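You operate a simulated robot arm through the tools that you are given. There is no shell and no other tool. Be economical: measure what you need, move in short steps, check, and stop when the job is done.

You are at the controls of a simulated two-armed robot. One attempt, no reset.

## Task
Open the parts door, take the green insert on the top of the check bench and put it away on the middle shelf of the parts cabinet and shut the door again. Then take the green nozzle from the top of the dye bench and leave it on the top of the vice bench. Do these in the order given.

Only the result counts: the job must be done as asked and must still hold three seconds after the hand-in. Knocking over, shifting, dropping, spilling or breaking anything else fails it.

## Robot
Two 7-joint arms with two-finger parallel grippers on one trunk, on a base that drives. Base frame: it is fixed to the floor where the robot stands at the start and does not move with it; the origin is under the middle of the robot, x ahead of it, y to its left, z up. Lengths are in m, angles in degrees, forces in N, time in s.
The left shoulder is at the start at [0.08, 0.131, 0.947], the right one opposite. With the tool pointing down near the work surface each hand reaches from about 0.4 to 0.86 m from the robot's upright axis, wherever it stands, measured 20 degrees to its own side. Places, roughly: green insert [-1.5, 0.5, 0.75]; green nozzle (3x3x3 cm) [0.6, -5.9, 0.9]; middle shelf of the parts cabinet [3.6, 0, 0.8]; parts door [3.9, 0, 1]; top of the vice bench [3.9, -5.8, 0.9]. Payload 1.57 kg a hand.
The tool frame of a hand sits at the grasp point between the pads (the TCP): z along the fingers, y along the line on which they close. The tips reach 0.03 m beyond it. The gripper opens to 0.11 m. The fingers are 0.024 m wide and 0.012 m thick; the gripper's body (0.048 by 0.112 m) begins 0.078 m behind the TCP.
Orientation is told as [roll, pitch, yaw] about the base's x, y, z axes, in that order, counted from this pose: with the fingers straight down and closing along the base's y, the tool's x points along the base's -x, its y along +y and its z along -z.

## Interface
- The arms move only by the tool send_rows. It takes "left_plan", "right_plan" or both (then of equal length, played together; a hand with none holds still); each is a list of rows, each a list of 6 numbers: the shift along the tool's x, y, z in m, then the turn, a rotation vector about the tool's x, y, z in degrees. In form: [[x, y, z, wx, wy, wz], ...]. A call has 1 to 20 rows; each row is the pose to reach, as a shift and turn from the pose commanded when the call began, along the tool's axes at that moment. "left_grip" and "right_grip" are, for a hand that has rows, the gripper command, from -1 (shut) to 1 (fully open), values between in proportion, set as the call begins (left out, the last holds). Rows are played at 5 a second. More than 0.05 m and 8.6 degrees between two rows, or a gripper value outside its range, and nothing of the call is played. Where a pose cannot be reached the arm comes as near as it can. A force on the tool above 40 N (or 10 N above the force at the start of the call, whichever is more), or a blocked arm, ends the call early, and 0.2 s more pass. The fingers move at their own pace (about 0.108 m/s each) and stop on an object; they squeeze with about 31 N. The grip force told is the motor's: it shows also when the fingers shut on nothing. Time passes only in rows, and 0.2 s behind the last, so rows that repeat a pose let the fingers close. It gives the time, the measured TCP pose, the force on the tool (base axes), the opening and the grip force at its end, in the units of the frame above (readings bear some noise), with the torque about the TCP (base axes, N m) and any sound that the robot's microphone picked up.
- Cameras (640 x 400 px; columns grow to the right, rows downward): "scene" is now at [-0.0541, 0.0021, 1.4521]; the picture's right is [-0.00, -1.00, 0.00], its down [-0.27, 0.00, -0.96] and it looks along [0.96, -0.00, -0.27] (base axes); focal length 295 px, centre (320, 200). "left" rides on the left gripper at [0.07, -0.016, -0.141] in its tool frame; the picture's right is [0.23, 0.97, 0.00], its down [-0.86, 0.20, -0.48] and it looks along [-0.47, 0.11, 0.88] (tool axes); focal length 222 px, centre (320, 200). "right" rides on the right gripper at [0.07, 0.016, -0.141] in its tool frame; the picture's right is [-0.23, 0.97, 0.00], its down [-0.86, -0.20, -0.48] and it looks along [-0.47, -0.11, 0.88] (tool axes); focal length 222 px, centre (320, 200). There is no depth. A picture from a camera that has moved, and an enlarged one, comes with that camera's place and axes in the base frame and with its lens. The place of the scene camera against the robot may be out by one fixed shift of up to 0.012 m in any direction.
- get_image(camera): a new picture of that camera. It takes no simulated time.
- base_move(legs): drives the robot by 1 to 6 legs, each [ahead, left, turn to the left] in m, m and degrees, along the robot's own axes; the way and the turn of a leg run together, so that a leg with both is an arc; at most 1.5 m and 180 degrees a leg. The arms and the cameras ride along, it lands a little off, and it stops where it bumps. It gives what a move gives.
- aim_head(pan, tilt): turns the head with the scene camera to pan (to the left, within 109 degrees either way) and tilt (down, from -29 to 69), counted from straight ahead of the robot. It gives what a move gives.
- zoom(camera, box): a new picture of the part [left, top, right, bottom] of that camera's present view, enlarged. It takes no simulated time.
- hand_in(): hands the job in; it is judged then, once.

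Work in short steps. Places have to be worked out from the pictures, the camera data and where the tool is seen: move nearer, look again, correct. Check each grasp and each placing, and mend what went wrong. You have 165 turns and 122 pictures in all, those below and enlarged ones among them. Open the grippers and draw the arms clear of the work before you hand the job in, unless the task says otherwise; then end with one line.

The tools are called after "Call:" by a JSON object that holds its "op" and its "data". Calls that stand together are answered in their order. send_rows: Moves the arms, as the interface text tells. Its arguments: {"type":"object","properties":{"left_plan":{"type":"array"},"left_grip":{"type":"number"},"right_plan":{"type":"array"},"right_grip":{"type":"number"}},"required":[]} The other tools are called the same way: base_move (legs) drives the base; aim_head (pan, tilt) turns the head that bears the scene camera; get_image (camera) takes a picture; zoom (camera, box) takes an enlarged picture of a part of a camera's view; hand_in () hands the job in.

At the start:

```text
time: 0.0
left_ee_pos: [0.5743, 0.2091, 1.1494]
left_tcp_rot: [-0.1, 0.1, 0.0]
left_force: [-0.4, -0.8, -0.4]
left_ft_torque: [0.02, 0.02, 0.01]
left_gripper_width: 0.1099
left_grip_force: 0.1
right_ee_pos: [0.5307, -0.2613, 1.2535]
right_tcp_rot: [0.0, 0.0, -0.1]
right_force: [-0.9, -0.6, 0.9]
right_ft_torque: [0.02, 0.0, 0.0]
right_gripper_width: 0.11
right_grip_force: 0.0
robot x, y, heading: [0.0018, 0.0021, -0.1]
head pan, tilt: [-0.2, 15.7]
```

scene: 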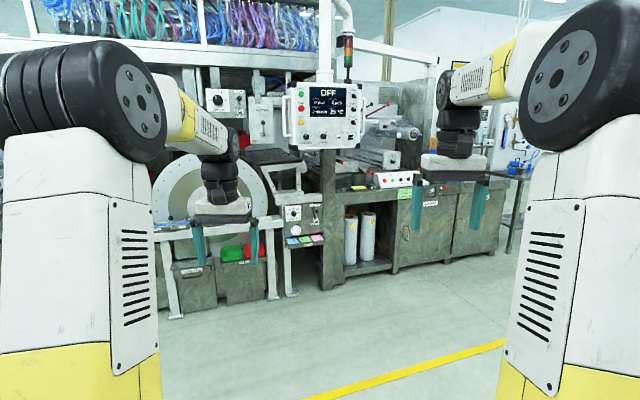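
right: 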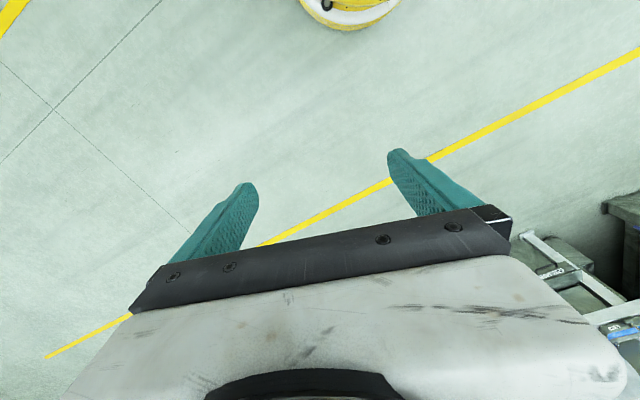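
left: 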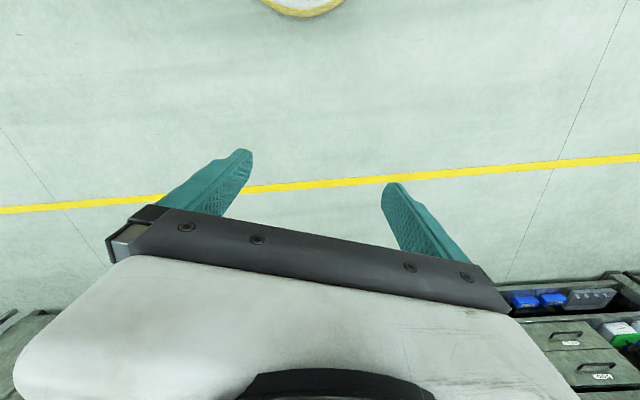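

I start by looking around: first toward the cabinet ahead, zoomed in.

Call:
{"op": "zoom", "data": {"camera": "scene", "box": [160, 80, 480, 280]}}

Call:
{"op": "aim_head", "data": {"pan": 105, "tilt": 20}}

Call:
{"op": "get_image", "data": {"camera": "scene"}}

Call:
{"op": "aim_head", "data": {"pan": -70, "tilt": 15}}

Call:
{"op": "get_image", "data": {"camera": "scene"}}

```text
2.00 times, centred on (320, 180) of scene
camera zoom: at [-0.0541, 0.0021, 1.4521], right [0.0, -1.0, 0.0], down [-0.27, 0.0, -0.96], along [0.96, 0.0, -0.27], focal length 591 px, centre (320, 240)
```

zoom: 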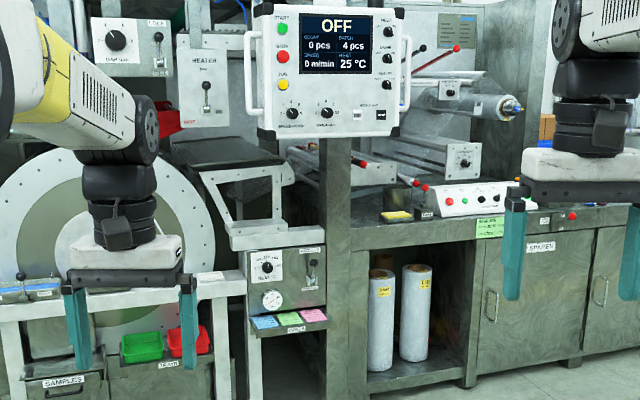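

```text
time: 1.8
left_ee_pos: [0.5754, 0.2095, 1.1502]
left_tcp_rot: [0.0, 0.0, 0.0]
left_force: [-1.1, -0.5, 0.1]
left_ft_torque: [0.0, 0.01, 0.01]
left_gripper_width: 0.11
left_grip_force: 0.0
right_ee_pos: [0.5294, -0.2606, 1.254]
right_tcp_rot: [0.1, 0.0, 0.0]
right_force: [0.7, -0.7, 0.1]
right_ft_torque: [-0.01, 0.02, -0.05]
right_gripper_width: 0.11
right_grip_force: 0.0
robot x, y, heading: [0.001, 0.0013, -0.1]
head pan, tilt: [105.0, 20.0]
```

```text
117 pictures are left
camera scene: at [-0.1716, 0.0924, 1.4451], right [0.97, 0.26, 0.0], down [0.09, -0.33, -0.94], along [-0.24, 0.91, -0.34], focal length 295 px, centre (320, 200)
```

scene: 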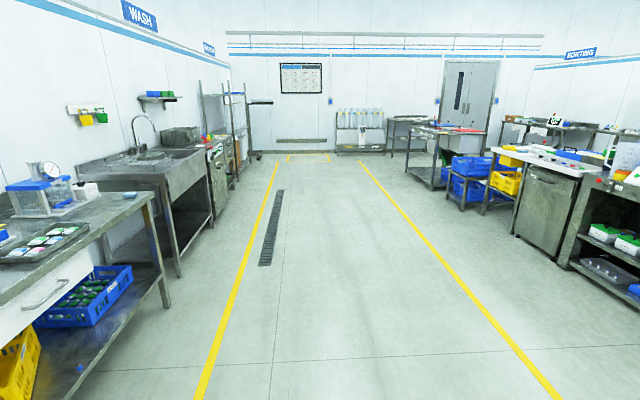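

```text
time: 4.5
left_ee_pos: [0.5749, 0.2087, 1.1501]
left_tcp_rot: [-0.1, 0.0, 0.0]
left_force: [0.4, 0.2, 0.5]
left_ft_torque: [0.01, 0.0, -0.03]
left_gripper_width: 0.1101
left_grip_force: 0.0
right_ee_pos: [0.5295, -0.2618, 1.2532]
right_tcp_rot: [-0.1, -0.1, 0.0]
right_force: [0.4, 0.4, 0.4]
right_ft_torque: [-0.01, 0.01, 0.03]
right_gripper_width: 0.1103
right_grip_force: 0.1
robot x, y, heading: [0.0048, -0.0026, 0.1]
head pan, tilt: [-70.0, 15.0]
```

```text
116 pictures are left
camera scene: at [-0.1155, -0.0854, 1.4532], right [-0.94, -0.34, 0.0], down [-0.09, 0.24, -0.97], along [0.33, -0.91, -0.26], focal length 295 px, centre (320, 200)
```

scene: 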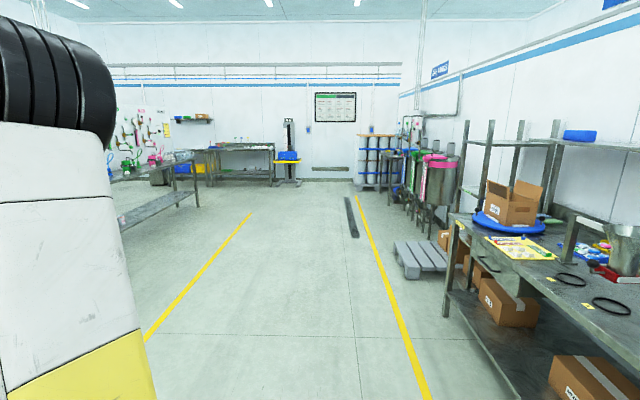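

The check bench is behind me, and the machine stands ahead with the cabinet probably behind it. I look for passages around it.

Call:
{"op": "aim_head", "data": {"pan": -35, "tilt": 12}}

Call:
{"op": "get_image", "data": {"camera": "scene"}}

Call:
{"op": "aim_head", "data": {"pan": 45, "tilt": 12}}

Call:
{"op": "get_image", "data": {"camera": "scene"}}

```text
time: 5.5
left_ee_pos: [0.5756, 0.2091, 1.1506]
left_tcp_rot: [-0.1, 0.0, 0.0]
left_force: [-0.3, 0.2, 0.6]
left_ft_torque: [0.0, -0.01, 0.02]
left_gripper_width: 0.1098
left_grip_force: 0.1
right_ee_pos: [0.5297, -0.2615, 1.2538]
right_tcp_rot: [0.1, 0.0, 0.0]
right_force: [0.1, -0.3, 0.0]
right_ft_torque: [0.01, 0.0, 0.0]
right_gripper_width: 0.1099
right_grip_force: 0.0
robot x, y, heading: [0.003, -0.0022, 0.2]
head pan, tilt: [-35.0, 12.0]
```

```text
115 pictures are left
camera scene: at [-0.0712, -0.0511, 1.4581], right [-0.57, -0.82, 0.0], down [-0.17, 0.12, -0.98], along [0.8, -0.56, -0.21], focal length 295 px, centre (320, 200)
```

scene: 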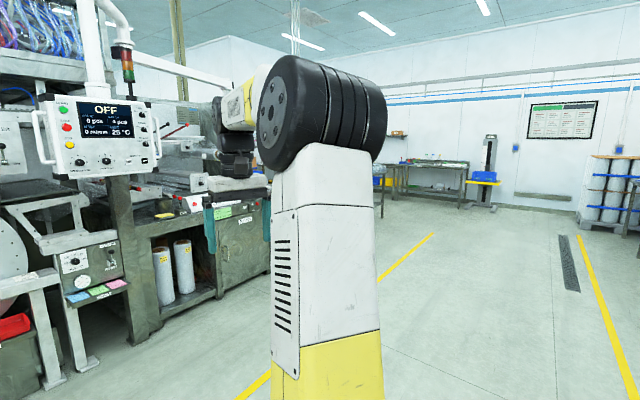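

```text
time: 7.0
left_ee_pos: [0.5739, 0.2079, 1.1506]
left_tcp_rot: [0.0, 0.1, 0.0]
left_force: [0.1, -0.3, -0.3]
left_ft_torque: [0.02, -0.02, 0.06]
left_gripper_width: 0.1099
left_grip_force: 0.0
right_ee_pos: [0.53, -0.2621, 1.2536]
right_tcp_rot: [0.0, 0.0, -0.1]
right_force: [0.2, 0.5, 0.2]
right_ft_torque: [0.03, 0.01, -0.03]
right_gripper_width: 0.1098
right_grip_force: 0.1
robot x, y, heading: [-0.0004, -0.0027, 0.0]
head pan, tilt: [45.0, 12.0]
```

```text
114 pictures are left
camera scene: at [-0.0816, 0.0683, 1.4581], right [0.71, -0.71, 0.0], down [-0.15, -0.15, -0.98], along [0.69, 0.69, -0.21], focal length 295 px, centre (320, 200)
```

scene: 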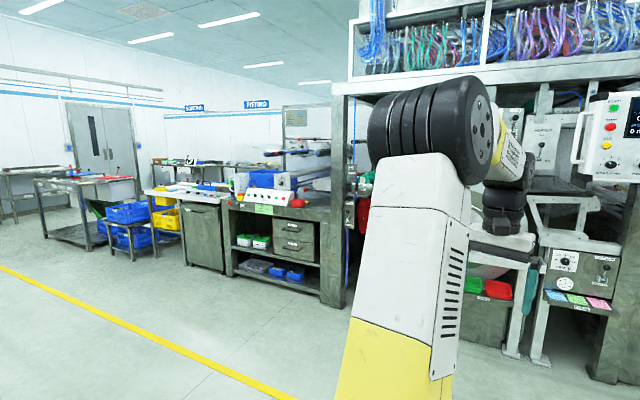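

The way round on the right looks open. I strafe right along the aisle and look.

Call:
{"op": "base_move", "data": {"legs": [[0.3, -1.5, 0], [0, -1.5, 0]]}}

Call:
{"op": "aim_head", "data": {"pan": 0, "tilt": 18}}

Call:
{"op": "get_image", "data": {"camera": "scene"}}

Call:
{"op": "aim_head", "data": {"pan": 50, "tilt": 18}}

Call:
{"op": "get_image", "data": {"camera": "scene"}}

```text
refused: leg 1 is longer than a leg can be; nothing moved
```

```text
time: 8.1
left_ee_pos: [0.5738, 0.209, 1.1499]
left_tcp_rot: [0.1, -0.1, 0.0]
left_force: [0.3, 0.2, -0.7]
left_ft_torque: [-0.01, -0.03, 0.0]
left_gripper_width: 0.1098
left_grip_force: 0.0
right_ee_pos: [0.5303, -0.2617, 1.2524]
right_tcp_rot: [0.0, -0.1, 0.0]
right_force: [0.0, 0.0, 0.3]
right_ft_torque: [-0.02, -0.01, 0.02]
right_gripper_width: 0.1098
right_grip_force: 0.0
robot x, y, heading: [0.0001, 0.0021, -0.2]
head pan, tilt: [0.0, 18.0]
```

```text
113 pictures are left
camera scene: at [-0.0542, 0.0025, 1.4483], right [0.0, -1.0, 0.0], down [-0.31, 0.0, -0.95], along [0.95, 0.0, -0.31], focal length 295 px, centre (320, 200)
```

scene: 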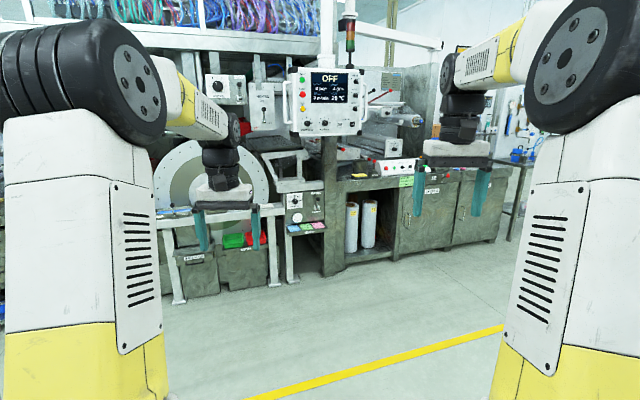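

```text
time: 9.3
left_ee_pos: [0.5748, 0.2086, 1.1512]
left_tcp_rot: [0.0, 0.1, 0.0]
left_force: [0.0, -0.7, -0.1]
left_ft_torque: [0.0, 0.02, 0.01]
left_gripper_width: 0.11
left_grip_force: 0.1
right_ee_pos: [0.5295, -0.262, 1.253]
right_tcp_rot: [0.0, 0.1, 0.0]
right_force: [0.0, 0.5, 0.5]
right_ft_torque: [-0.03, -0.04, -0.02]
right_gripper_width: 0.1099
right_grip_force: 0.1
robot x, y, heading: [-0.0009, -0.0004, -0.0]
head pan, tilt: [50.0, 18.0]
```

```text
112 pictures are left
camera scene: at [-0.0875, 0.0738, 1.4483], right [0.77, -0.64, 0.0], down [-0.2, -0.24, -0.95], along [0.61, 0.73, -0.31], focal length 295 px, centre (320, 200)
```

scene: 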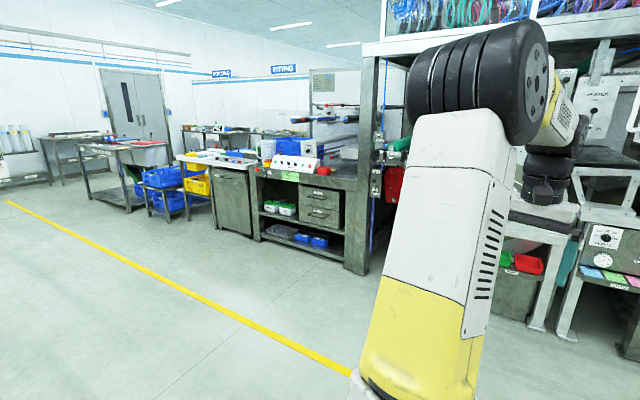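

The first leg was too long; I drive with legal legs, then look.

Call:
{"op": "base_move", "data": {"legs": [[0, -1.5, 0], [0, -1.5, 0]]}}

Call:
{"op": "aim_head", "data": {"pan": 0, "tilt": 18}}

Call:
{"op": "get_image", "data": {"camera": "scene"}}

```text
time: 20.8
left_ee_pos: [0.5887, -2.1862, 1.1499]
left_tcp_rot: [-0.2, 0.0, -10.0]
left_force: [0.0, -0.6, 0.0]
left_ft_torque: [0.04, 0.02, -0.01]
left_gripper_width: 0.1099
left_grip_force: 0.1
right_ee_pos: [0.4641, -2.6411, 1.2527]
right_tcp_rot: [-0.2, 0.0, -10.1]
right_force: [0.1, -0.8, 0.0]
right_ft_torque: [0.03, -0.01, 0.0]
right_gripper_width: 0.1097
right_grip_force: 0.1
robot x, y, heading: [-0.0142, -2.2912, -9.7]
head pan, tilt: [50.0, 18.0]
stopped in leg 2: the robot was blocked; the commanded pose is now the measured one
```

```text
time: 22.0
left_ee_pos: [0.5895, -2.185, 1.1495]
left_tcp_rot: [-0.1, 0.0, -10.1]
left_force: [0.6, -0.9, -0.7]
left_ft_torque: [0.01, 0.02, -0.01]
left_gripper_width: 0.11
left_grip_force: 0.1
right_ee_pos: [0.4643, -2.6407, 1.2531]
right_tcp_rot: [-0.1, 0.0, -10.0]
right_force: [0.0, 0.4, 0.8]
right_ft_torque: [0.0, -0.02, -0.03]
right_gripper_width: 0.11
right_grip_force: 0.0
robot x, y, heading: [-0.0138, -2.2959, -9.9]
head pan, tilt: [0.0, 18.0]
```

```text
111 pictures are left
camera scene: at [-0.0662, -2.2811, 1.4483], right [-0.17, -0.99, 0.0], down [-0.3, 0.05, -0.95], along [0.94, -0.16, -0.31], focal length 295 px, centre (320, 200)
```

scene: 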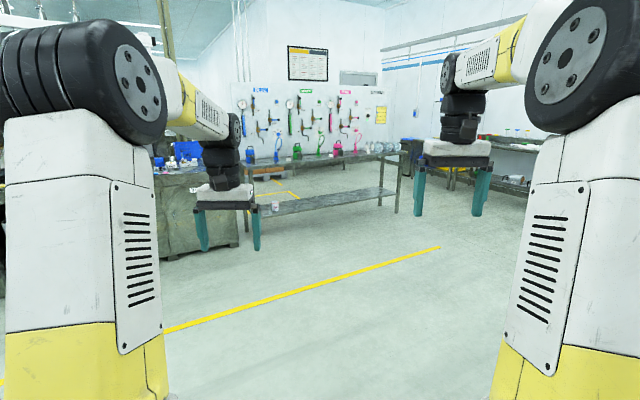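

The robot bumped something on the right (the pallet, probably). I check there before moving off.

Call:
{"op": "aim_head", "data": {"pan": -90, "tilt": 40}}

Call:
{"op": "get_image", "data": {"camera": "scene"}}

```text
time: 23.6
left_ee_pos: [0.5893, -2.1863, 1.15]
left_tcp_rot: [-0.2, -0.1, -10.0]
left_force: [-0.6, -0.1, 0.1]
left_ft_torque: [-0.01, 0.02, 0.0]
left_gripper_width: 0.1101
left_grip_force: 0.0
right_ee_pos: [0.4634, -2.6404, 1.2527]
right_tcp_rot: [-0.1, 0.0, -9.9]
right_force: [-0.2, 0.6, -0.1]
right_ft_torque: [0.01, -0.02, 0.0]
right_gripper_width: 0.1102
right_grip_force: 0.1
robot x, y, heading: [-0.013, -2.2908, -10.0]
head pan, tilt: [-90.0, 40.0]
```

```text
110 pictures are left
camera scene: at [-0.1726, -2.3491, 1.4137], right [-0.99, 0.17, 0.0], down [0.11, 0.63, -0.77], along [-0.13, -0.76, -0.64], focal length 295 px, centre (320, 200)
```

scene: 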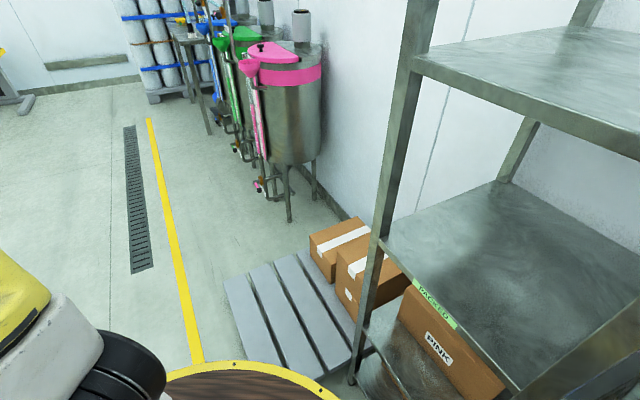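

Nothing appears disturbed. I move off ahead-left, then strafe right toward the gap between the table and the far bench.

Call:
{"op": "base_move", "data": {"legs": [[0.9, 0.15, 10], [0, -1.2, 0]]}}

Call:
{"op": "aim_head", "data": {"pan": -10, "tilt": 18}}

Call:
{"op": "get_image", "data": {"camera": "scene"}}

Call:
{"op": "aim_head", "data": {"pan": -60, "tilt": 18}}

Call:
{"op": "get_image", "data": {"camera": "scene"}}

```text
time: 34.1
left_ee_pos: [1.4797, -3.2074, 1.1503]
left_tcp_rot: [-0.1, 0.0, -0.6]
left_force: [-0.3, -0.6, -0.7]
left_ft_torque: [0.04, -0.05, 0.02]
left_gripper_width: 0.1098
left_grip_force: 0.1
right_ee_pos: [1.4307, -3.677, 1.2535]
right_tcp_rot: [-0.2, 0.0, -0.8]
right_force: [0.8, 0.2, 0.1]
right_ft_torque: [0.0, 0.03, 0.0]
right_gripper_width: 0.1098
right_grip_force: 0.0
robot x, y, heading: [0.906, -3.4075, -0.4]
head pan, tilt: [-90.0, 40.0]
```

```text
time: 35.6
left_ee_pos: [1.4805, -3.2066, 1.1497]
left_tcp_rot: [-0.1, -0.1, -0.8]
left_force: [-1.3, 0.0, 0.1]
left_ft_torque: [-0.02, -0.01, 0.02]
left_gripper_width: 0.11
left_grip_force: 0.1
right_ee_pos: [1.4311, -3.678, 1.2537]
right_tcp_rot: [-0.1, 0.0, -0.7]
right_force: [0.2, 0.1, -0.3]
right_ft_torque: [0.0, 0.02, 0.0]
right_gripper_width: 0.1098
right_grip_force: 0.1
robot x, y, heading: [0.9041, -3.4112, -0.6]
head pan, tilt: [-10.0, 18.0]
```

```text
109 pictures are left
camera scene: at [0.8475, -3.4229, 1.4483], right [-0.18, -0.98, 0.0], down [-0.3, 0.06, -0.95], along [0.93, -0.17, -0.31], focal length 295 px, centre (320, 200)
```

scene: 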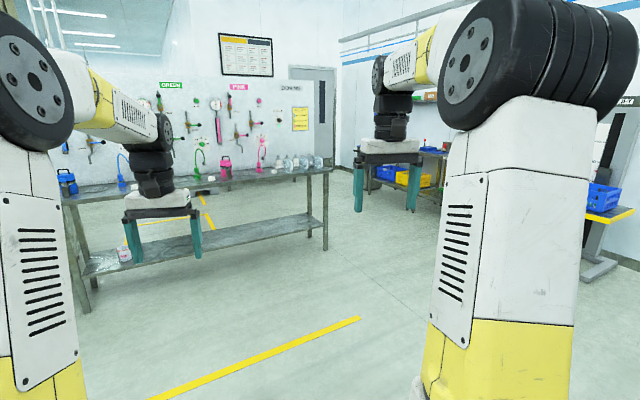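

```text
time: 36.8
left_ee_pos: [1.4796, -3.2068, 1.15]
left_tcp_rot: [-0.1, 0.0, -0.7]
left_force: [-0.3, -0.6, 0.4]
left_ft_torque: [-0.02, -0.01, -0.03]
left_gripper_width: 0.1102
left_grip_force: 0.0
right_ee_pos: [1.4294, -3.6769, 1.2538]
right_tcp_rot: [-0.1, 0.0, -0.7]
right_force: [0.9, -0.8, 1.0]
right_ft_torque: [0.01, 0.01, -0.02]
right_gripper_width: 0.1099
right_grip_force: 0.1
robot x, y, heading: [0.9057, -3.4124, -0.6]
head pan, tilt: [-60.0, 18.0]
```

```text
108 pictures are left
camera scene: at [0.8018, -3.4871, 1.4483], right [-0.87, -0.49, 0.0], down [-0.15, 0.27, -0.95], along [0.47, -0.83, -0.31], focal length 295 px, centre (320, 200)
```

scene: 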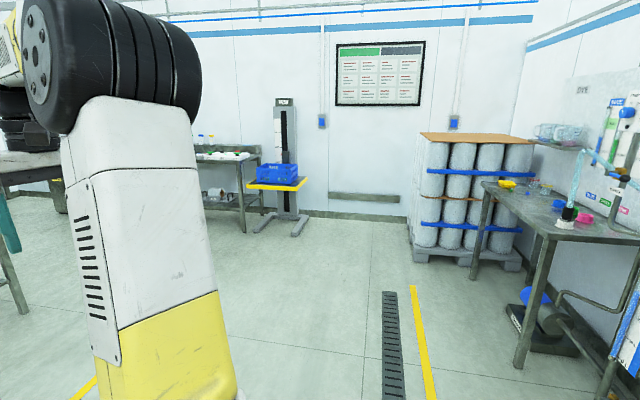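

The dye bench is at right, the vice bench further on. I go through the gap right of the long table, stopping halfway to look.

Call:
{"op": "base_move", "data": {"legs": [[0, -1.35, 0], [1.5, 0, 0.5]]}}

Call:
{"op": "aim_head", "data": {"pan": 0, "tilt": 18}}

Call:
{"op": "get_image", "data": {"camera": "scene"}}

```text
time: 50.6
left_ee_pos: [2.9832, -4.5555, 1.1499]
left_tcp_rot: [-0.1, 0.0, -0.9]
left_force: [0.5, -0.3, -0.2]
left_ft_torque: [0.0, 0.04, -0.01]
left_gripper_width: 0.1098
left_grip_force: 0.0
right_ee_pos: [2.932, -5.0262, 1.2537]
right_tcp_rot: [-0.2, 0.0, -1.0]
right_force: [0.7, -0.1, -0.3]
right_ft_torque: [-0.02, -0.03, -0.01]
right_gripper_width: 0.1101
right_grip_force: 0.0
robot x, y, heading: [2.4063, -4.7564, -0.7]
head pan, tilt: [-60.0, 18.0]
```

```text
time: 51.9
left_ee_pos: [2.9832, -4.5559, 1.1497]
left_tcp_rot: [-0.1, 0.0, -0.9]
left_force: [1.6, 0.7, 0.3]
left_ft_torque: [0.01, -0.01, 0.01]
left_gripper_width: 0.1101
left_grip_force: 0.0
right_ee_pos: [2.9315, -5.025, 1.2533]
right_tcp_rot: [-0.1, 0.0, -0.9]
right_force: [0.3, 0.2, -0.9]
right_ft_torque: [0.03, 0.01, 0.02]
right_gripper_width: 0.1098
right_grip_force: 0.0
robot x, y, heading: [2.4013, -4.7539, -1.0]
head pan, tilt: [0.0, 18.0]
```

```text
107 pictures are left
camera scene: at [2.3514, -4.7531, 1.4483], right [-0.01, -1.0, 0.0], down [-0.31, 0.0, -0.95], along [0.95, -0.01, -0.31], focal length 295 px, centre (320, 200)
```

scene: 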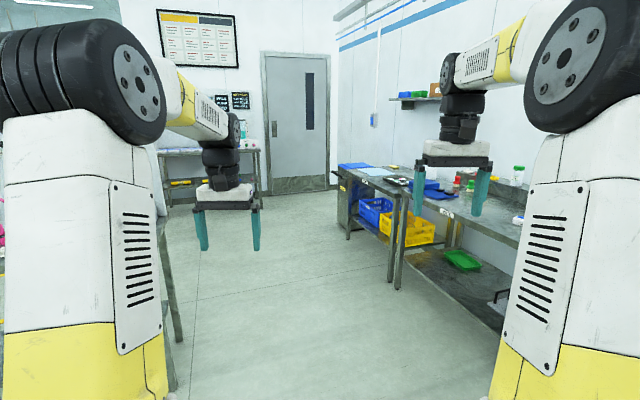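

Passage is clear; forward into the rear aisle, then look left.

Call:
{"op": "base_move", "data": {"legs": [[1.5, -0.03, 1], [1.1, 0, 0]]}}

Call:
{"op": "aim_head", "data": {"pan": 90, "tilt": 15}}

Call:
{"op": "get_image", "data": {"camera": "scene"}}

```text
refused: leg 1 is longer than a leg can be; nothing moved
```

```text
time: 53.5
left_ee_pos: [2.9833, -4.5558, 1.1502]
left_tcp_rot: [-0.1, 0.0, -0.9]
left_force: [0.7, 0.5, 0.7]
left_ft_torque: [-0.03, -0.01, -0.01]
left_gripper_width: 0.11
left_grip_force: 0.1
right_ee_pos: [2.9317, -5.0263, 1.2532]
right_tcp_rot: [-0.1, -0.1, -0.9]
right_force: [0.1, 0.7, -0.5]
right_ft_torque: [0.04, -0.02, 0.0]
right_gripper_width: 0.1098
right_grip_force: 0.1
robot x, y, heading: [2.4061, -4.7556, -0.5]
head pan, tilt: [90.0, 15.0]
```

```text
106 pictures are left
camera scene: at [2.2593, -4.6585, 1.4532], right [1.0, -0.01, 0.0], down [0.0, -0.26, -0.97], along [0.01, 0.97, -0.26], focal length 295 px, centre (320, 200)
```

scene: 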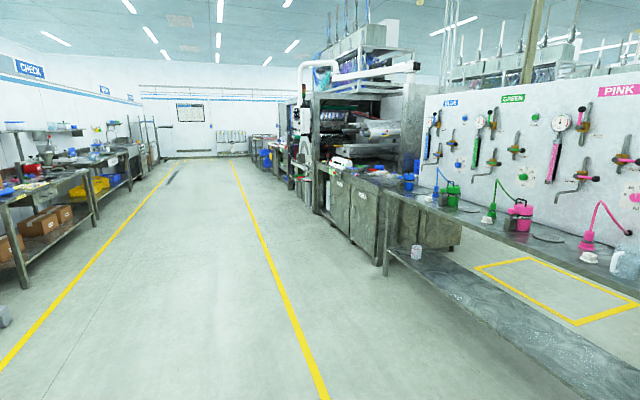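

Re-sending with a legal leg length.

Call:
{"op": "base_move", "data": {"legs": [[1.4, -0.03, 1], [1.2, 0, 0]]}}

Call:
{"op": "get_image", "data": {"camera": "scene"}}

```text
time: 66.2
left_ee_pos: [5.6007, -4.6397, 1.1502]
left_tcp_rot: [-0.1, -0.1, -2.1]
left_force: [0.2, 1.4, -0.2]
left_ft_torque: [-0.01, -0.02, -0.02]
left_gripper_width: 0.1099
left_grip_force: 0.1
right_ee_pos: [5.5397, -5.1082, 1.2529]
right_tcp_rot: [-0.2, 0.0, -2.1]
right_force: [-0.1, -0.1, 0.8]
right_ft_torque: [-0.01, -0.01, -0.02]
right_gripper_width: 0.11
right_grip_force: 0.0
robot x, y, heading: [5.019, -4.8257, -1.9]
head pan, tilt: [90.0, 15.0]
```

```text
105 pictures are left
camera scene: at [4.875, -4.7265, 1.4532], right [1.0, -0.03, 0.0], down [-0.01, -0.26, -0.97], along [0.03, 0.97, -0.26], focal length 295 px, centre (320, 200)
```

scene: 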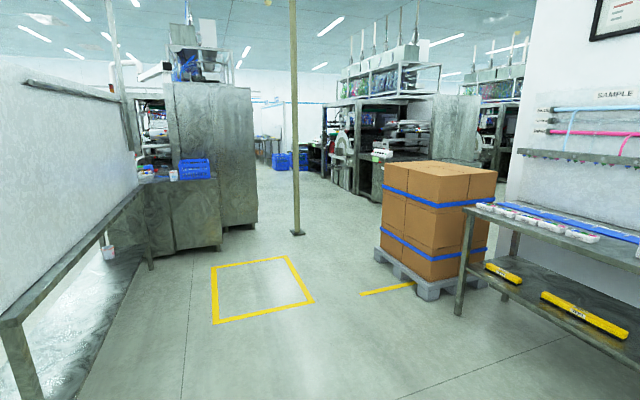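

The rear aisle lies ahead-left, with a post in the middle. I turn left, drive up and inspect the gap.

Call:
{"op": "base_move", "data": {"legs": [[0, 0, 92], [1.3, 0, 0]]}}

Call:
{"op": "aim_head", "data": {"pan": 0, "tilt": 25}}

Call:
{"op": "get_image", "data": {"camera": "scene"}}

Call:
{"op": "aim_head", "data": {"pan": 0, "tilt": 69}}

Call:
{"op": "get_image", "data": {"camera": "scene"}}

```text
time: 76.6
left_ee_pos: [4.7975, -2.9805, 1.1502]
left_tcp_rot: [-0.1, 0.0, 90.3]
left_force: [0.3, 0.5, 0.0]
left_ft_torque: [0.01, 0.01, -0.01]
left_gripper_width: 0.11
left_grip_force: 0.1
right_ee_pos: [5.2687, -3.0236, 1.2534]
right_tcp_rot: [-0.1, -0.1, 90.4]
right_force: [-0.4, -0.4, -0.4]
right_ft_torque: [0.0, 0.0, 0.03]
right_gripper_width: 0.11
right_grip_force: 0.1
robot x, y, heading: [5.0124, -3.5527, 90.3]
head pan, tilt: [90.0, 15.0]
```

```text
time: 78.2
left_ee_pos: [4.7983, -2.981, 1.1499]
left_tcp_rot: [-0.1, -0.1, 90.2]
left_force: [0.1, 0.1, 0.1]
left_ft_torque: [0.01, 0.01, -0.04]
left_gripper_width: 0.1101
left_grip_force: 0.1
right_ee_pos: [5.2676, -3.0223, 1.2531]
right_tcp_rot: [-0.1, 0.0, 90.3]
right_force: [0.1, 0.3, -0.6]
right_ft_torque: [0.01, 0.01, -0.02]
right_gripper_width: 0.1099
right_grip_force: 0.1
robot x, y, heading: [5.0117, -3.5563, 90.5]
head pan, tilt: [0.0, 25.0]
```

```text
104 pictures are left
camera scene: at [5.002, -3.5991, 1.437], right [1.0, 0.01, 0.0], down [0.0, -0.42, -0.91], along [-0.01, 0.91, -0.42], focal length 295 px, centre (320, 200)
```

scene: 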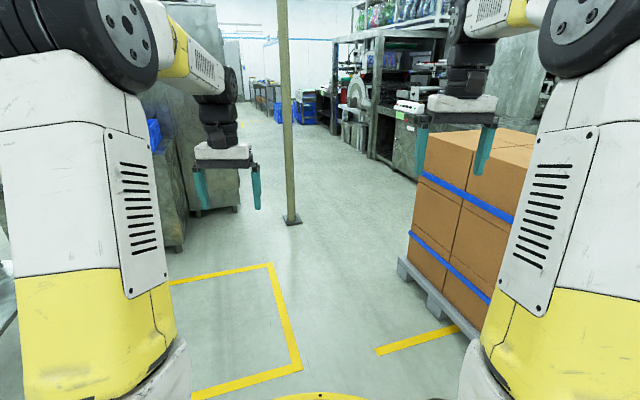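

```text
time: 79.3
left_ee_pos: [4.7984, -2.9801, 1.1508]
left_tcp_rot: [0.0, 0.1, 90.3]
left_force: [1.0, 0.1, -0.8]
left_ft_torque: [0.01, 0.0, 0.03]
left_gripper_width: 0.1102
left_grip_force: 0.1
right_ee_pos: [5.2679, -3.0213, 1.2534]
right_tcp_rot: [-0.1, 0.1, 90.2]
right_force: [-0.1, -0.3, -0.4]
right_ft_torque: [-0.02, -0.02, 0.0]
right_gripper_width: 0.1101
right_grip_force: 0.1
robot x, y, heading: [5.011, -3.5525, 90.4]
head pan, tilt: [0.0, 68.8]
```

```text
103 pictures are left
camera scene: at [5.0024, -3.6353, 1.3776], right [1.0, 0.01, 0.0], down [0.01, -0.93, -0.36], along [0.0, 0.36, -0.93], focal length 295 px, centre (320, 200)
```

scene: 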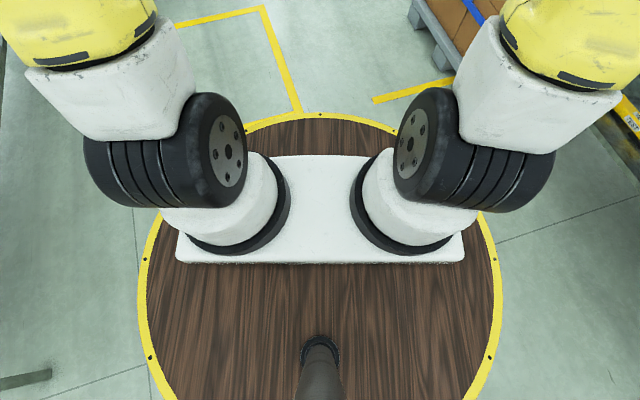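

The aisle between post (≈4.71,-1.0) and boxes (≈5.6) is about 0.85 m. I centre at x≈5.17 first.

Call:
{"op": "base_move", "data": {"legs": [[0.5, -0.16, -0.4]]}}

Call:
{"op": "aim_head", "data": {"pan": 0, "tilt": 25}}

Call:
{"op": "get_image", "data": {"camera": "scene"}}

```text
time: 82.3
left_ee_pos: [4.9513, -2.4872, 1.1501]
left_tcp_rot: [-0.1, 0.0, 90.4]
left_force: [0.1, -0.4, 0.1]
left_ft_torque: [-0.02, -0.02, -0.06]
left_gripper_width: 0.1102
left_grip_force: 0.0
right_ee_pos: [5.4229, -2.5279, 1.2524]
right_tcp_rot: [-0.1, -0.1, 90.4]
right_force: [0.1, -0.3, -0.9]
right_ft_torque: [-0.01, 0.02, -0.03]
right_gripper_width: 0.1101
right_grip_force: 0.1
robot x, y, heading: [5.1629, -3.0581, 90.3]
head pan, tilt: [0.0, 68.8]
```

```text
time: 83.5
left_ee_pos: [4.9514, -2.4864, 1.1504]
left_tcp_rot: [-0.1, 0.0, 90.4]
left_force: [-0.4, -0.4, 0.2]
left_ft_torque: [-0.04, -0.02, 0.0]
left_gripper_width: 0.1102
left_grip_force: 0.1
right_ee_pos: [5.4224, -2.5286, 1.2519]
right_tcp_rot: [0.0, 0.0, 90.4]
right_force: [0.4, -0.7, -0.4]
right_ft_torque: [-0.04, 0.01, 0.03]
right_gripper_width: 0.1101
right_grip_force: 0.0
robot x, y, heading: [5.1691, -3.0564, 90.4]
head pan, tilt: [0.0, 25.0]
```

```text
102 pictures are left
camera scene: at [5.1571, -3.1049, 1.4369], right [1.0, 0.01, 0.0], down [0.0, -0.42, -0.91], along [-0.01, 0.91, -0.42], focal length 295 px, centre (320, 200)
```

scene: 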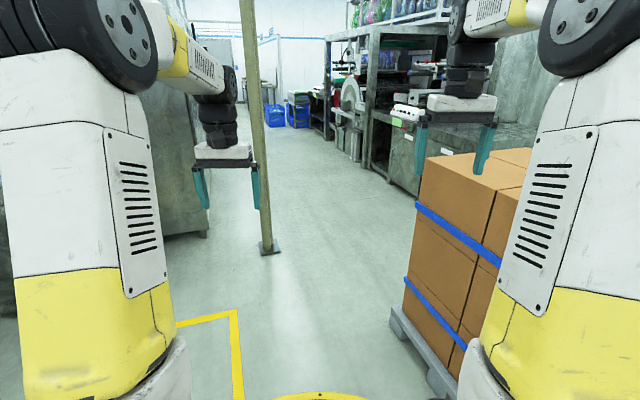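

Gap confirmed (4.73–5.59). I drive straight through in two legs.

Call:
{"op": "base_move", "data": {"legs": [[1.4, -0.02, 0], [1.3, 0, 0]]}}

Call:
{"op": "aim_head", "data": {"pan": 85, "tilt": 18}}

Call:
{"op": "get_image", "data": {"camera": "scene"}}

```text
time: 96.8
left_ee_pos: [4.9747, 0.2733, 1.1504]
left_tcp_rot: [-0.1, 0.0, 90.2]
left_force: [0.0, 1.0, 0.1]
left_ft_torque: [0.01, -0.04, -0.02]
left_gripper_width: 0.1099
left_grip_force: 0.1
right_ee_pos: [5.4468, 0.2321, 1.2528]
right_tcp_rot: [-0.1, 0.0, 90.2]
right_force: [-0.1, 0.1, 0.4]
right_ft_torque: [-0.03, -0.01, -0.02]
right_gripper_width: 0.1099
right_grip_force: 0.1
robot x, y, heading: [5.1908, -0.296, 90.3]
head pan, tilt: [0.0, 25.0]
```

```text
time: 98.4
left_ee_pos: [4.9755, 0.275, 1.1505]
left_tcp_rot: [0.0, 0.0, 90.3]
left_force: [0.0, 0.3, 1.1]
left_ft_torque: [-0.02, -0.01, -0.03]
left_gripper_width: 0.1101
left_grip_force: 0.0
right_ee_pos: [5.4466, 0.233, 1.2531]
right_tcp_rot: [-0.1, 0.0, 90.2]
right_force: [-1.2, -0.3, -0.7]
right_ft_torque: [-0.02, -0.01, -0.02]
right_gripper_width: 0.1102
right_grip_force: 0.0
robot x, y, heading: [5.1886, -0.2974, 90.4]
head pan, tilt: [85.0, 18.0]
```

```text
101 pictures are left
camera scene: at [5.0869, -0.4281, 1.4483], right [0.08, 1.0, 0.0], down [0.31, -0.03, -0.95], along [-0.95, 0.08, -0.31], focal length 295 px, centre (320, 200)
```

scene: 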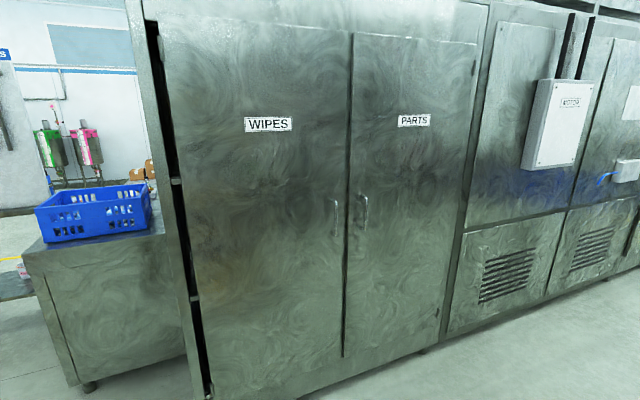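

PARTS door found: handle on its left edge (~[3.93,-0.15,1.0]), hinge at y≈0.34. I turn to face it and look again.

Call:
{"op": "base_move", "data": {"legs": [[0, 0, 89.5]]}}

Call:
{"op": "aim_head", "data": {"pan": 0, "tilt": 20}}

Call:
{"op": "get_image", "data": {"camera": "scene"}}

```text
time: 102.6
left_ee_pos: [4.611, -0.5039, 1.1497]
left_tcp_rot: [-0.2, 0.0, 179.7]
left_force: [0.1, -0.7, -0.3]
left_ft_torque: [0.02, -0.01, -0.01]
left_gripper_width: 0.1099
left_grip_force: 0.0
right_ee_pos: [4.6588, -0.0327, 1.2521]
right_tcp_rot: [-0.1, 0.0, 179.7]
right_force: [0.9, 0.4, 0.1]
right_ft_torque: [-0.02, 0.0, -0.03]
right_gripper_width: 0.1098
right_grip_force: 0.0
robot x, y, heading: [5.1874, -0.2977, 179.8]
head pan, tilt: [85.0, 18.0]
```

```text
time: 104.2
left_ee_pos: [4.6118, -0.5046, 1.1505]
left_tcp_rot: [-0.1, 0.0, 179.7]
left_force: [0.6, 0.3, 0.3]
left_ft_torque: [-0.01, 0.0, -0.02]
left_gripper_width: 0.1097
left_grip_force: 0.0
right_ee_pos: [4.6581, -0.0333, 1.2535]
right_tcp_rot: [0.0, 0.0, 179.6]
right_force: [0.1, 0.3, 0.1]
right_ft_torque: [-0.01, 0.0, 0.02]
right_gripper_width: 0.11
right_grip_force: 0.1
robot x, y, heading: [5.1872, -0.2985, 180.0]
head pan, tilt: [0.0, 20.0]
```

```text
100 pictures are left
camera scene: at [5.2255, -0.2961, 1.4451], right [0.0, 1.0, 0.0], down [0.34, 0.0, -0.94], along [-0.94, 0.0, -0.34], focal length 295 px, centre (320, 200)
```

scene: 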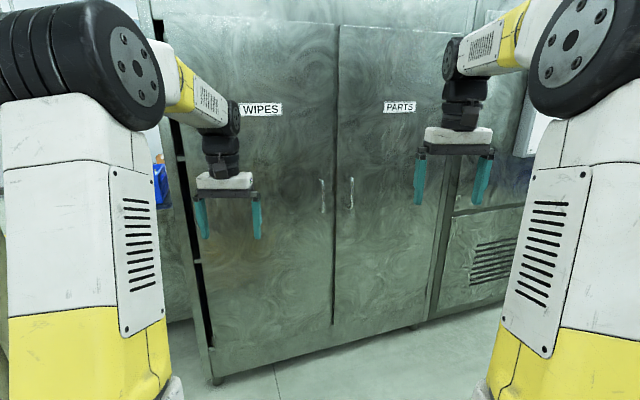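

Triangulating gives the handle at about [4.05,-0.17,1.05]. I drive ahead 0.25 m, then tip the right hand to point forward.

Call:
{"op": "base_move", "data": {"legs": [[0.25, 0, 0]]}}

Call:
{"op": "send_rows", "data": {"right_plan": [[0, 0.01, 0.02, 0, -8, 0], [0, 0.02, 0.04, 0, -16, 0], [0, 0.03, 0.06, 0, -24, 0], [0, 0.04, 0.08, 0, -32, 0], [0, 0.05, 0.1, 0, -40, 0], [0, 0.06, 0.12, 0, -48, 0], [0, 0.07, 0.14, 0, -56, 0], [0, 0.08, 0.16, 0, -64, 0], [0, 0.09, 0.18, 0, -72, 0], [0, 0.1, 0.2, 0, -80, 0], [0, 0.11, 0.2, 0, -85, 0], [0, 0.12, 0.2, 0, -90, 0]], "right_grip": 1}}

Call:
{"op": "get_image", "data": {"camera": "right"}}

Call:
{"op": "get_image", "data": {"camera": "scene"}}

```text
time: 106.1
left_ee_pos: [4.3587, -0.5045, 1.1506]
left_tcp_rot: [-0.2, 0.0, 179.7]
left_force: [-0.1, 0.2, 0.4]
left_ft_torque: [0.0, 0.02, -0.02]
left_gripper_width: 0.1101
left_grip_force: 0.1
right_ee_pos: [4.4064, -0.0348, 1.2525]
right_tcp_rot: [0.0, 0.1, 179.7]
right_force: [-0.2, -0.1, -0.3]
right_ft_torque: [0.03, 0.03, 0.02]
right_gripper_width: 0.1101
right_grip_force: 0.0
robot x, y, heading: [4.9348, -0.3003, 179.9]
head pan, tilt: [0.0, 20.0]
```

```text
time: 108.7
left_ee_pos: [4.3583, -0.5045, 1.1504]
left_tcp_rot: [-0.1, 0.0, 179.8]
left_force: [1.2, -1.0, 0.8]
left_ft_torque: [-0.01, 0.03, -0.02]
left_gripper_width: 0.11
left_grip_force: 0.2
right_ee_pos: [4.3295, -0.1635, 1.032]
right_tcp_rot: [-124.1, -89.7, -56.1]
right_force: [0.5, -0.1, 0.7]
right_ft_torque: [-0.02, -0.03, 0.0]
right_gripper_width: 0.1102
right_grip_force: 0.0
right hand out of reach, approached as far as the arm can: row 8, 9, 10, 11, 12
robot x, y, heading: [4.9363, -0.2974, 179.9]
head pan, tilt: [0.0, 20.0]
```

```text
99 pictures are left
camera right: at [4.4709, -0.1808, 0.9626], right [0.0, -0.97, 0.23], down [0.48, 0.2, 0.85], along [-0.88, 0.11, 0.47], focal length 222 px, centre (320, 200)
```

right: 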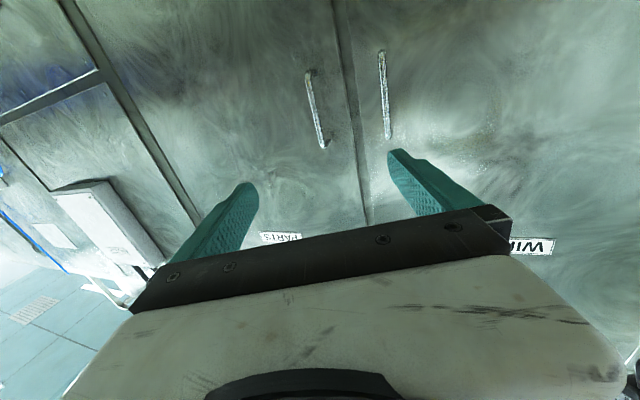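

```text
98 pictures are left
camera scene: at [4.9733, -0.2955, 1.4451], right [0.0, 1.0, 0.0], down [0.34, 0.0, -0.94], along [-0.94, 0.0, -0.34], focal length 295 px, centre (320, 200)
```

scene: 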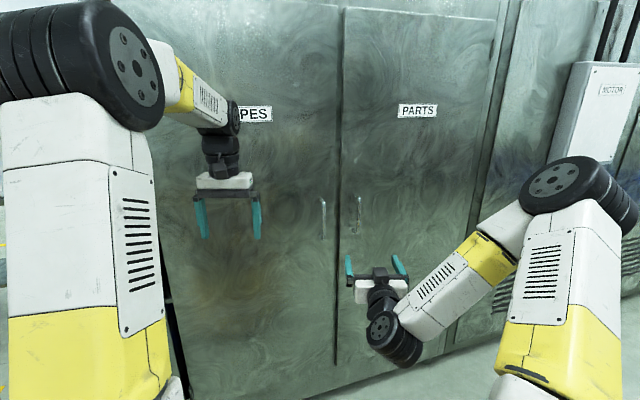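

The hand points at the door; the handle is estimated at [3.97,-0.16,1.02]. I advance 0.27 m along the tool and look.

Call:
{"op": "send_rows", "data": {"right_plan": [[0, 0, 0.045, 0, 0, 0], [0, 0, 0.09, 0, 0, 0], [0, 0, 0.135, 0, 0, 0], [0, 0, 0.18, 0, 0, 0], [0, 0, 0.225, 0, 0, 0], [0, 0, 0.26, 0, 0, 0], [0, 0, 0.26, 0, 0, 0]]}}

Call:
{"op": "get_image", "data": {"camera": "right"}}

Call:
{"op": "zoom", "data": {"camera": "scene", "box": [280, 150, 440, 250]}}

```text
time: 110.3
left_ee_pos: [4.3593, -0.5046, 1.1505]
left_tcp_rot: [-0.1, 0.0, 179.8]
left_force: [0.5, -1.0, 0.0]
left_ft_torque: [0.01, 0.0, 0.01]
left_gripper_width: 0.11
left_grip_force: 0.1
right_ee_pos: [4.0701, -0.1597, 1.0319]
right_tcp_rot: [-110.5, -89.9, -69.8]
right_force: [0.1, 0.8, -0.4]
right_ft_torque: [-0.02, -0.02, -0.03]
right_gripper_width: 0.11
right_grip_force: 0.1
robot x, y, heading: [4.9362, -0.2985, 179.8]
head pan, tilt: [0.0, 20.0]
```

```text
97 pictures are left
camera right: at [4.2102, -0.1755, 0.9618], right [0.0, -0.97, 0.23], down [0.48, 0.2, 0.86], along [-0.88, 0.11, 0.47], focal length 222 px, centre (320, 200)
```

right: 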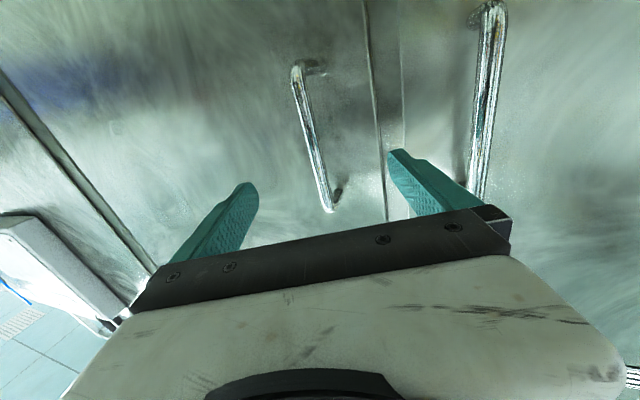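

```text
4.00 times, centred on (360, 200) of scene
camera zoom: at [4.973, -0.2956, 1.4451], right [0.0, 1.0, 0.0], down [0.34, 0.0, -0.94], along [-0.94, 0.0, -0.34], focal length 1181 px, centre (160, 200)
```

zoom: 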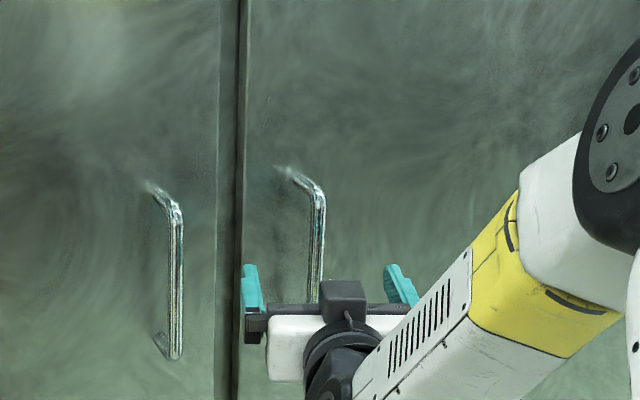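

Handle refined: x≈4.0, y≈-0.157, z 0.955–1.085. I advance 0.06 m and close the gripper on it.

Call:
{"op": "send_rows", "data": {"right_plan": [[0, 0, 0.03, 0, 0, 0], [0, 0, 0.06, 0, 0, 0], [0, 0, 0.06, 0, 0, 0]]}}

Call:
{"op": "send_rows", "data": {"right_plan": [[0, 0, 0, 0, 0, 0], [0, 0, 0, 0, 0, 0], [0, 0, 0, 0, 0, 0], [0, 0, 0, 0, 0, 0]], "right_grip": -1}}

Call:
{"op": "get_image", "data": {"camera": "right"}}

```text
time: 111.1
left_ee_pos: [4.3598, -0.5051, 1.1489]
left_tcp_rot: [-0.1, 0.1, 179.8]
left_force: [-0.5, 0.5, -0.7]
left_ft_torque: [-0.01, 0.0, -0.03]
left_gripper_width: 0.1098
left_grip_force: 0.0
right_ee_pos: [4.0097, -0.1592, 1.031]
right_tcp_rot: [-110.0, -89.9, -70.1]
right_force: [-0.5, 0.1, 0.4]
right_ft_torque: [-0.03, -0.01, -0.01]
right_gripper_width: 0.1101
right_grip_force: 0.0
robot x, y, heading: [4.9347, -0.2994, 180.1]
head pan, tilt: [0.0, 20.0]
```

```text
time: 112.1
left_ee_pos: [4.3591, -0.5051, 1.1504]
left_tcp_rot: [-0.2, 0.1, 179.8]
left_force: [-0.1, -0.3, 0.2]
left_ft_torque: [0.0, -0.01, 0.02]
left_gripper_width: 0.1101
left_grip_force: 0.1
right_ee_pos: [4.0095, -0.1563, 1.0303]
right_tcp_rot: [-117.4, -89.9, -63.1]
right_force: [-0.6, 8.0, 0.0]
right_ft_torque: [0.19, -0.13, -0.09]
right_gripper_width: 0.0137
right_grip_force: 30.3
robot x, y, heading: [4.933, -0.2969, 179.8]
head pan, tilt: [0.0, 20.0]
```

```text
95 pictures are left
camera right: at [4.1503, -0.1738, 0.9616], right [-0.01, -0.97, 0.23], down [0.48, 0.19, 0.85], along [-0.88, 0.11, 0.47], focal length 222 px, centre (320, 200)
```

right: 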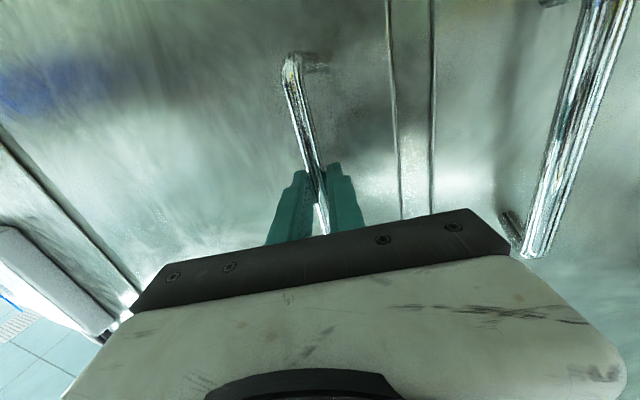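

Firmly on the handle. Hinge estimate [3.945,0.24]; I pull the door along its arc, first 15 degrees, turning the hand with it.

Call:
{"op": "send_rows", "data": {"right_plan": [[0, -0.004, -0.0207, -3, 0, 0], [0, -0.009, -0.0411, -6, 0, 0], [0, -0.0151, -0.0613, -9, 0, 0], [0, -0.0222, -0.0811, -12, 0, 0], [0, -0.0303, -0.1005, -15, 0, 0]]}}

Call:
{"op": "get_image", "data": {"camera": "scene"}}

```text
time: 112.7
left_ee_pos: [4.3579, -0.5023, 1.1487]
left_tcp_rot: [-0.1, 0.1, 179.6]
left_force: [-0.5, -0.4, -0.1]
left_ft_torque: [-0.05, -0.01, -0.06]
left_gripper_width: 0.1102
left_grip_force: 0.1
right_ee_pos: [4.0538, -0.1344, 1.0319]
right_tcp_rot: [-81.5, -89.8, -93.6]
right_force: [-2.7, 3.1, -3.2]
right_ft_torque: [0.13, -0.45, -0.2]
right_gripper_width: 0.0134
right_grip_force: 30.6
robot x, y, heading: [4.9345, -0.2994, 179.8]
head pan, tilt: [0.0, 20.0]
stopped in row 3 (right hand): the force on the tool passed its limit at 43 N (the readings are from after the stop); the commanded pose is now the measured one
```

```text
94 pictures are left
camera scene: at [4.9721, -0.295, 1.4451], right [0.0, 1.0, 0.0], down [0.34, 0.0, -0.94], along [-0.94, 0.0, -0.34], focal length 295 px, centre (320, 200)
```

scene: 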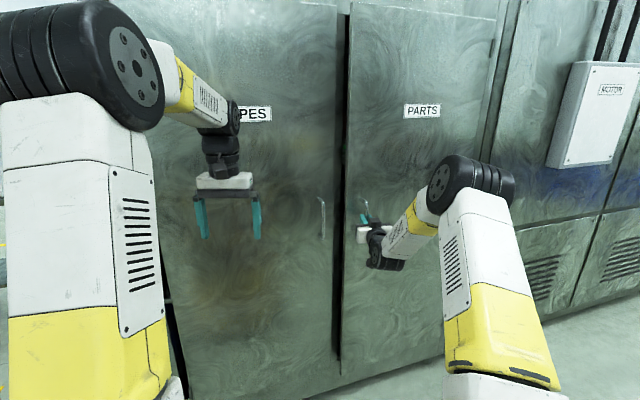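

The door is moving; the pull was a bit brisk. I continue at a gentler pace along the same arc.

Call:
{"op": "send_rows", "data": {"right_plan": [[0, -0.0012, -0.007, -1, 0, 0], [0, -0.0025, -0.0138, -2, 0, 0], [0, -0.004, -0.0207, -3, 0, 0], [0, -0.0055, -0.0275, -4, 0, 0], [0, -0.009, -0.0411, -6, 0, 0], [0, -0.0129, -0.0546, -8, 0, 0], [0, -0.0173, -0.0679, -10, 0, 0], [0, -0.0222, -0.0811, -12, 0, 0], [0, -0.0275, -0.0941, -14, 0, 0], [0, -0.0333, -0.1069, -16, 0, 0]]}}

```text
time: 113.8
left_ee_pos: [4.3582, -0.5008, 1.1492]
left_tcp_rot: [-0.1, 0.0, 179.6]
left_force: [-0.6, 0.4, 0.1]
left_ft_torque: [-0.02, -0.01, 0.01]
left_gripper_width: 0.1102
left_grip_force: 0.1
right_ee_pos: [4.0797, -0.1187, 1.0314]
right_tcp_rot: [-85.3, -89.8, -86.5]
right_force: [-1.3, 4.5, -0.8]
right_ft_torque: [0.06, -0.6, -0.2]
right_gripper_width: 0.0139
right_grip_force: 29.6
robot x, y, heading: [4.9353, -0.3002, 180.0]
head pan, tilt: [0.0, 20.0]
stopped in row 5 (right hand): the force on the tool passed its limit at 42 N (the readings are from after the stop); the commanded pose is now the measured one
```

The three hand positions fit a circle about a hinge at about [3.86,0.22] (R 0.404; now open about 11°). I continue on that corrected arc.

Call:
{"op": "send_rows", "data": {"right_plan": [[0, -0.003, -0.0064, -1, 0, 0], [0, -0.0061, -0.0127, -2.5, 0, 0], [0, -0.0093, -0.019, -4, 0, 0], [0, -0.0125, -0.0253, -5, 0, 0], [0, -0.016, -0.0314, -6, 0, 0], [0, -0.0196, -0.0375, -7, 0, 0], [0, -0.0232, -0.0436, -8, 0, 0], [0, -0.0269, -0.0496, -9, 0, 0], [0, -0.0308, -0.0555, -10, 0, 0], [0, -0.0347, -0.0613, -11, 0, 0], [0, -0.0387, -0.067, -12, 0, 0], [0, -0.0428, -0.0728, -13, 0, 0], [0, -0.0514, -0.084, -15, 0, 0], [0, -0.0603, -0.0949, -17, 0, 0], [0, -0.0698, -0.1055, -19, 0, 0], [0, -0.0794, -0.1156, -21, 0, 0]]}}

```text
time: 117.2
left_ee_pos: [4.3577, -0.5017, 1.15]
left_tcp_rot: [-0.1, 0.1, 179.5]
left_force: [-0.2, -0.8, 0.4]
left_ft_torque: [0.02, -0.02, 0.02]
left_gripper_width: 0.1101
left_grip_force: 0.1
right_ee_pos: [4.1831, -0.0247, 1.0316]
right_tcp_rot: [-87.3, -89.9, -63.1]
right_force: [-6.4, 5.9, -13.7]
right_ft_torque: [-0.25, 0.21, -0.25]
right_gripper_width: 0.014
right_grip_force: 30.4
robot x, y, heading: [4.9346, -0.2957, 179.9]
head pan, tilt: [0.0, 20.0]
```

Door at about 31° and forces low. I continue the arc another 36°.

Call:
{"op": "send_rows", "data": {"right_plan": [[0, -0.0057, -0.013, -2, 0, 0], [0, -0.0119, -0.0257, -4, 0, 0], [0, -0.0185, -0.0382, -6, 0, 0], [0, -0.0255, -0.0505, -8, 0, 0], [0, -0.0329, -0.0625, -10, 0, 0], [0, -0.0408, -0.0743, -12, 0, 0], [0, -0.0491, -0.0858, -14, 0, 0], [0, -0.0577, -0.097, -16, 0, 0], [0, -0.0668, -0.1079, -18, 0, 0], [0, -0.0763, -0.1184, -20, 0, 0], [0, -0.086, -0.1287, -22, 0, 0], [0, -0.0962, -0.1385, -24, 0, 0], [0, -0.1067, -0.1481, -26, 0, 0], [0, -0.1175, -0.1572, -28, 0, 0], [0, -0.1286, -0.166, -30, 0, 0], [0, -0.14, -0.1743, -32, 0, 0], [0, -0.1517, -0.1823, -34, 0, 0], [0, -0.1637, -0.1898, -36, 0, 0]]}}

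Call:
{"op": "get_image", "data": {"camera": "scene"}}

```text
time: 118.2
left_ee_pos: [4.3582, -0.5027, 1.1494]
left_tcp_rot: [-0.2, -0.1, 179.5]
left_force: [0.2, 0.0, -0.3]
left_ft_torque: [0.06, -0.02, 0.02]
left_gripper_width: 0.1101
left_grip_force: 0.0
right_ee_pos: [4.216, 0.0173, 1.0316]
right_tcp_rot: [-71.9, -89.9, -70.3]
right_force: [2.8, -3.1, 1.8]
right_ft_torque: [0.12, -0.07, -0.14]
right_gripper_width: 0.0137
right_grip_force: 30.4
robot x, y, heading: [4.9339, -0.2954, 179.7]
head pan, tilt: [0.0, 20.0]
stopped in row 5 (right hand): the force on the tool passed its limit at 42 N (the readings are from after the stop); the commanded pose is now the measured one
```

```text
93 pictures are left
camera scene: at [4.9729, -0.2957, 1.4451], right [0.0, 1.0, 0.0], down [0.34, 0.0, -0.94], along [-0.94, 0.0, -0.34], focal length 295 px, centre (320, 200)
```

scene: 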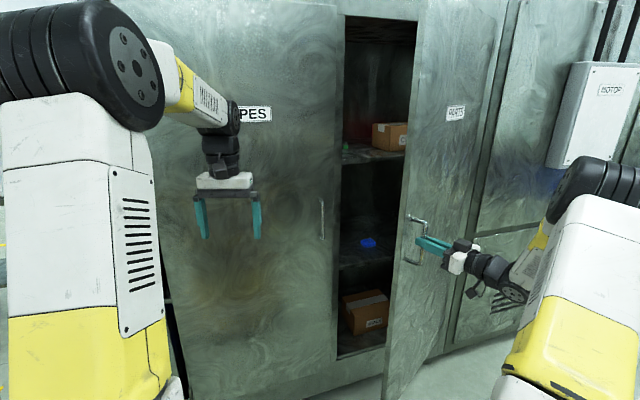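

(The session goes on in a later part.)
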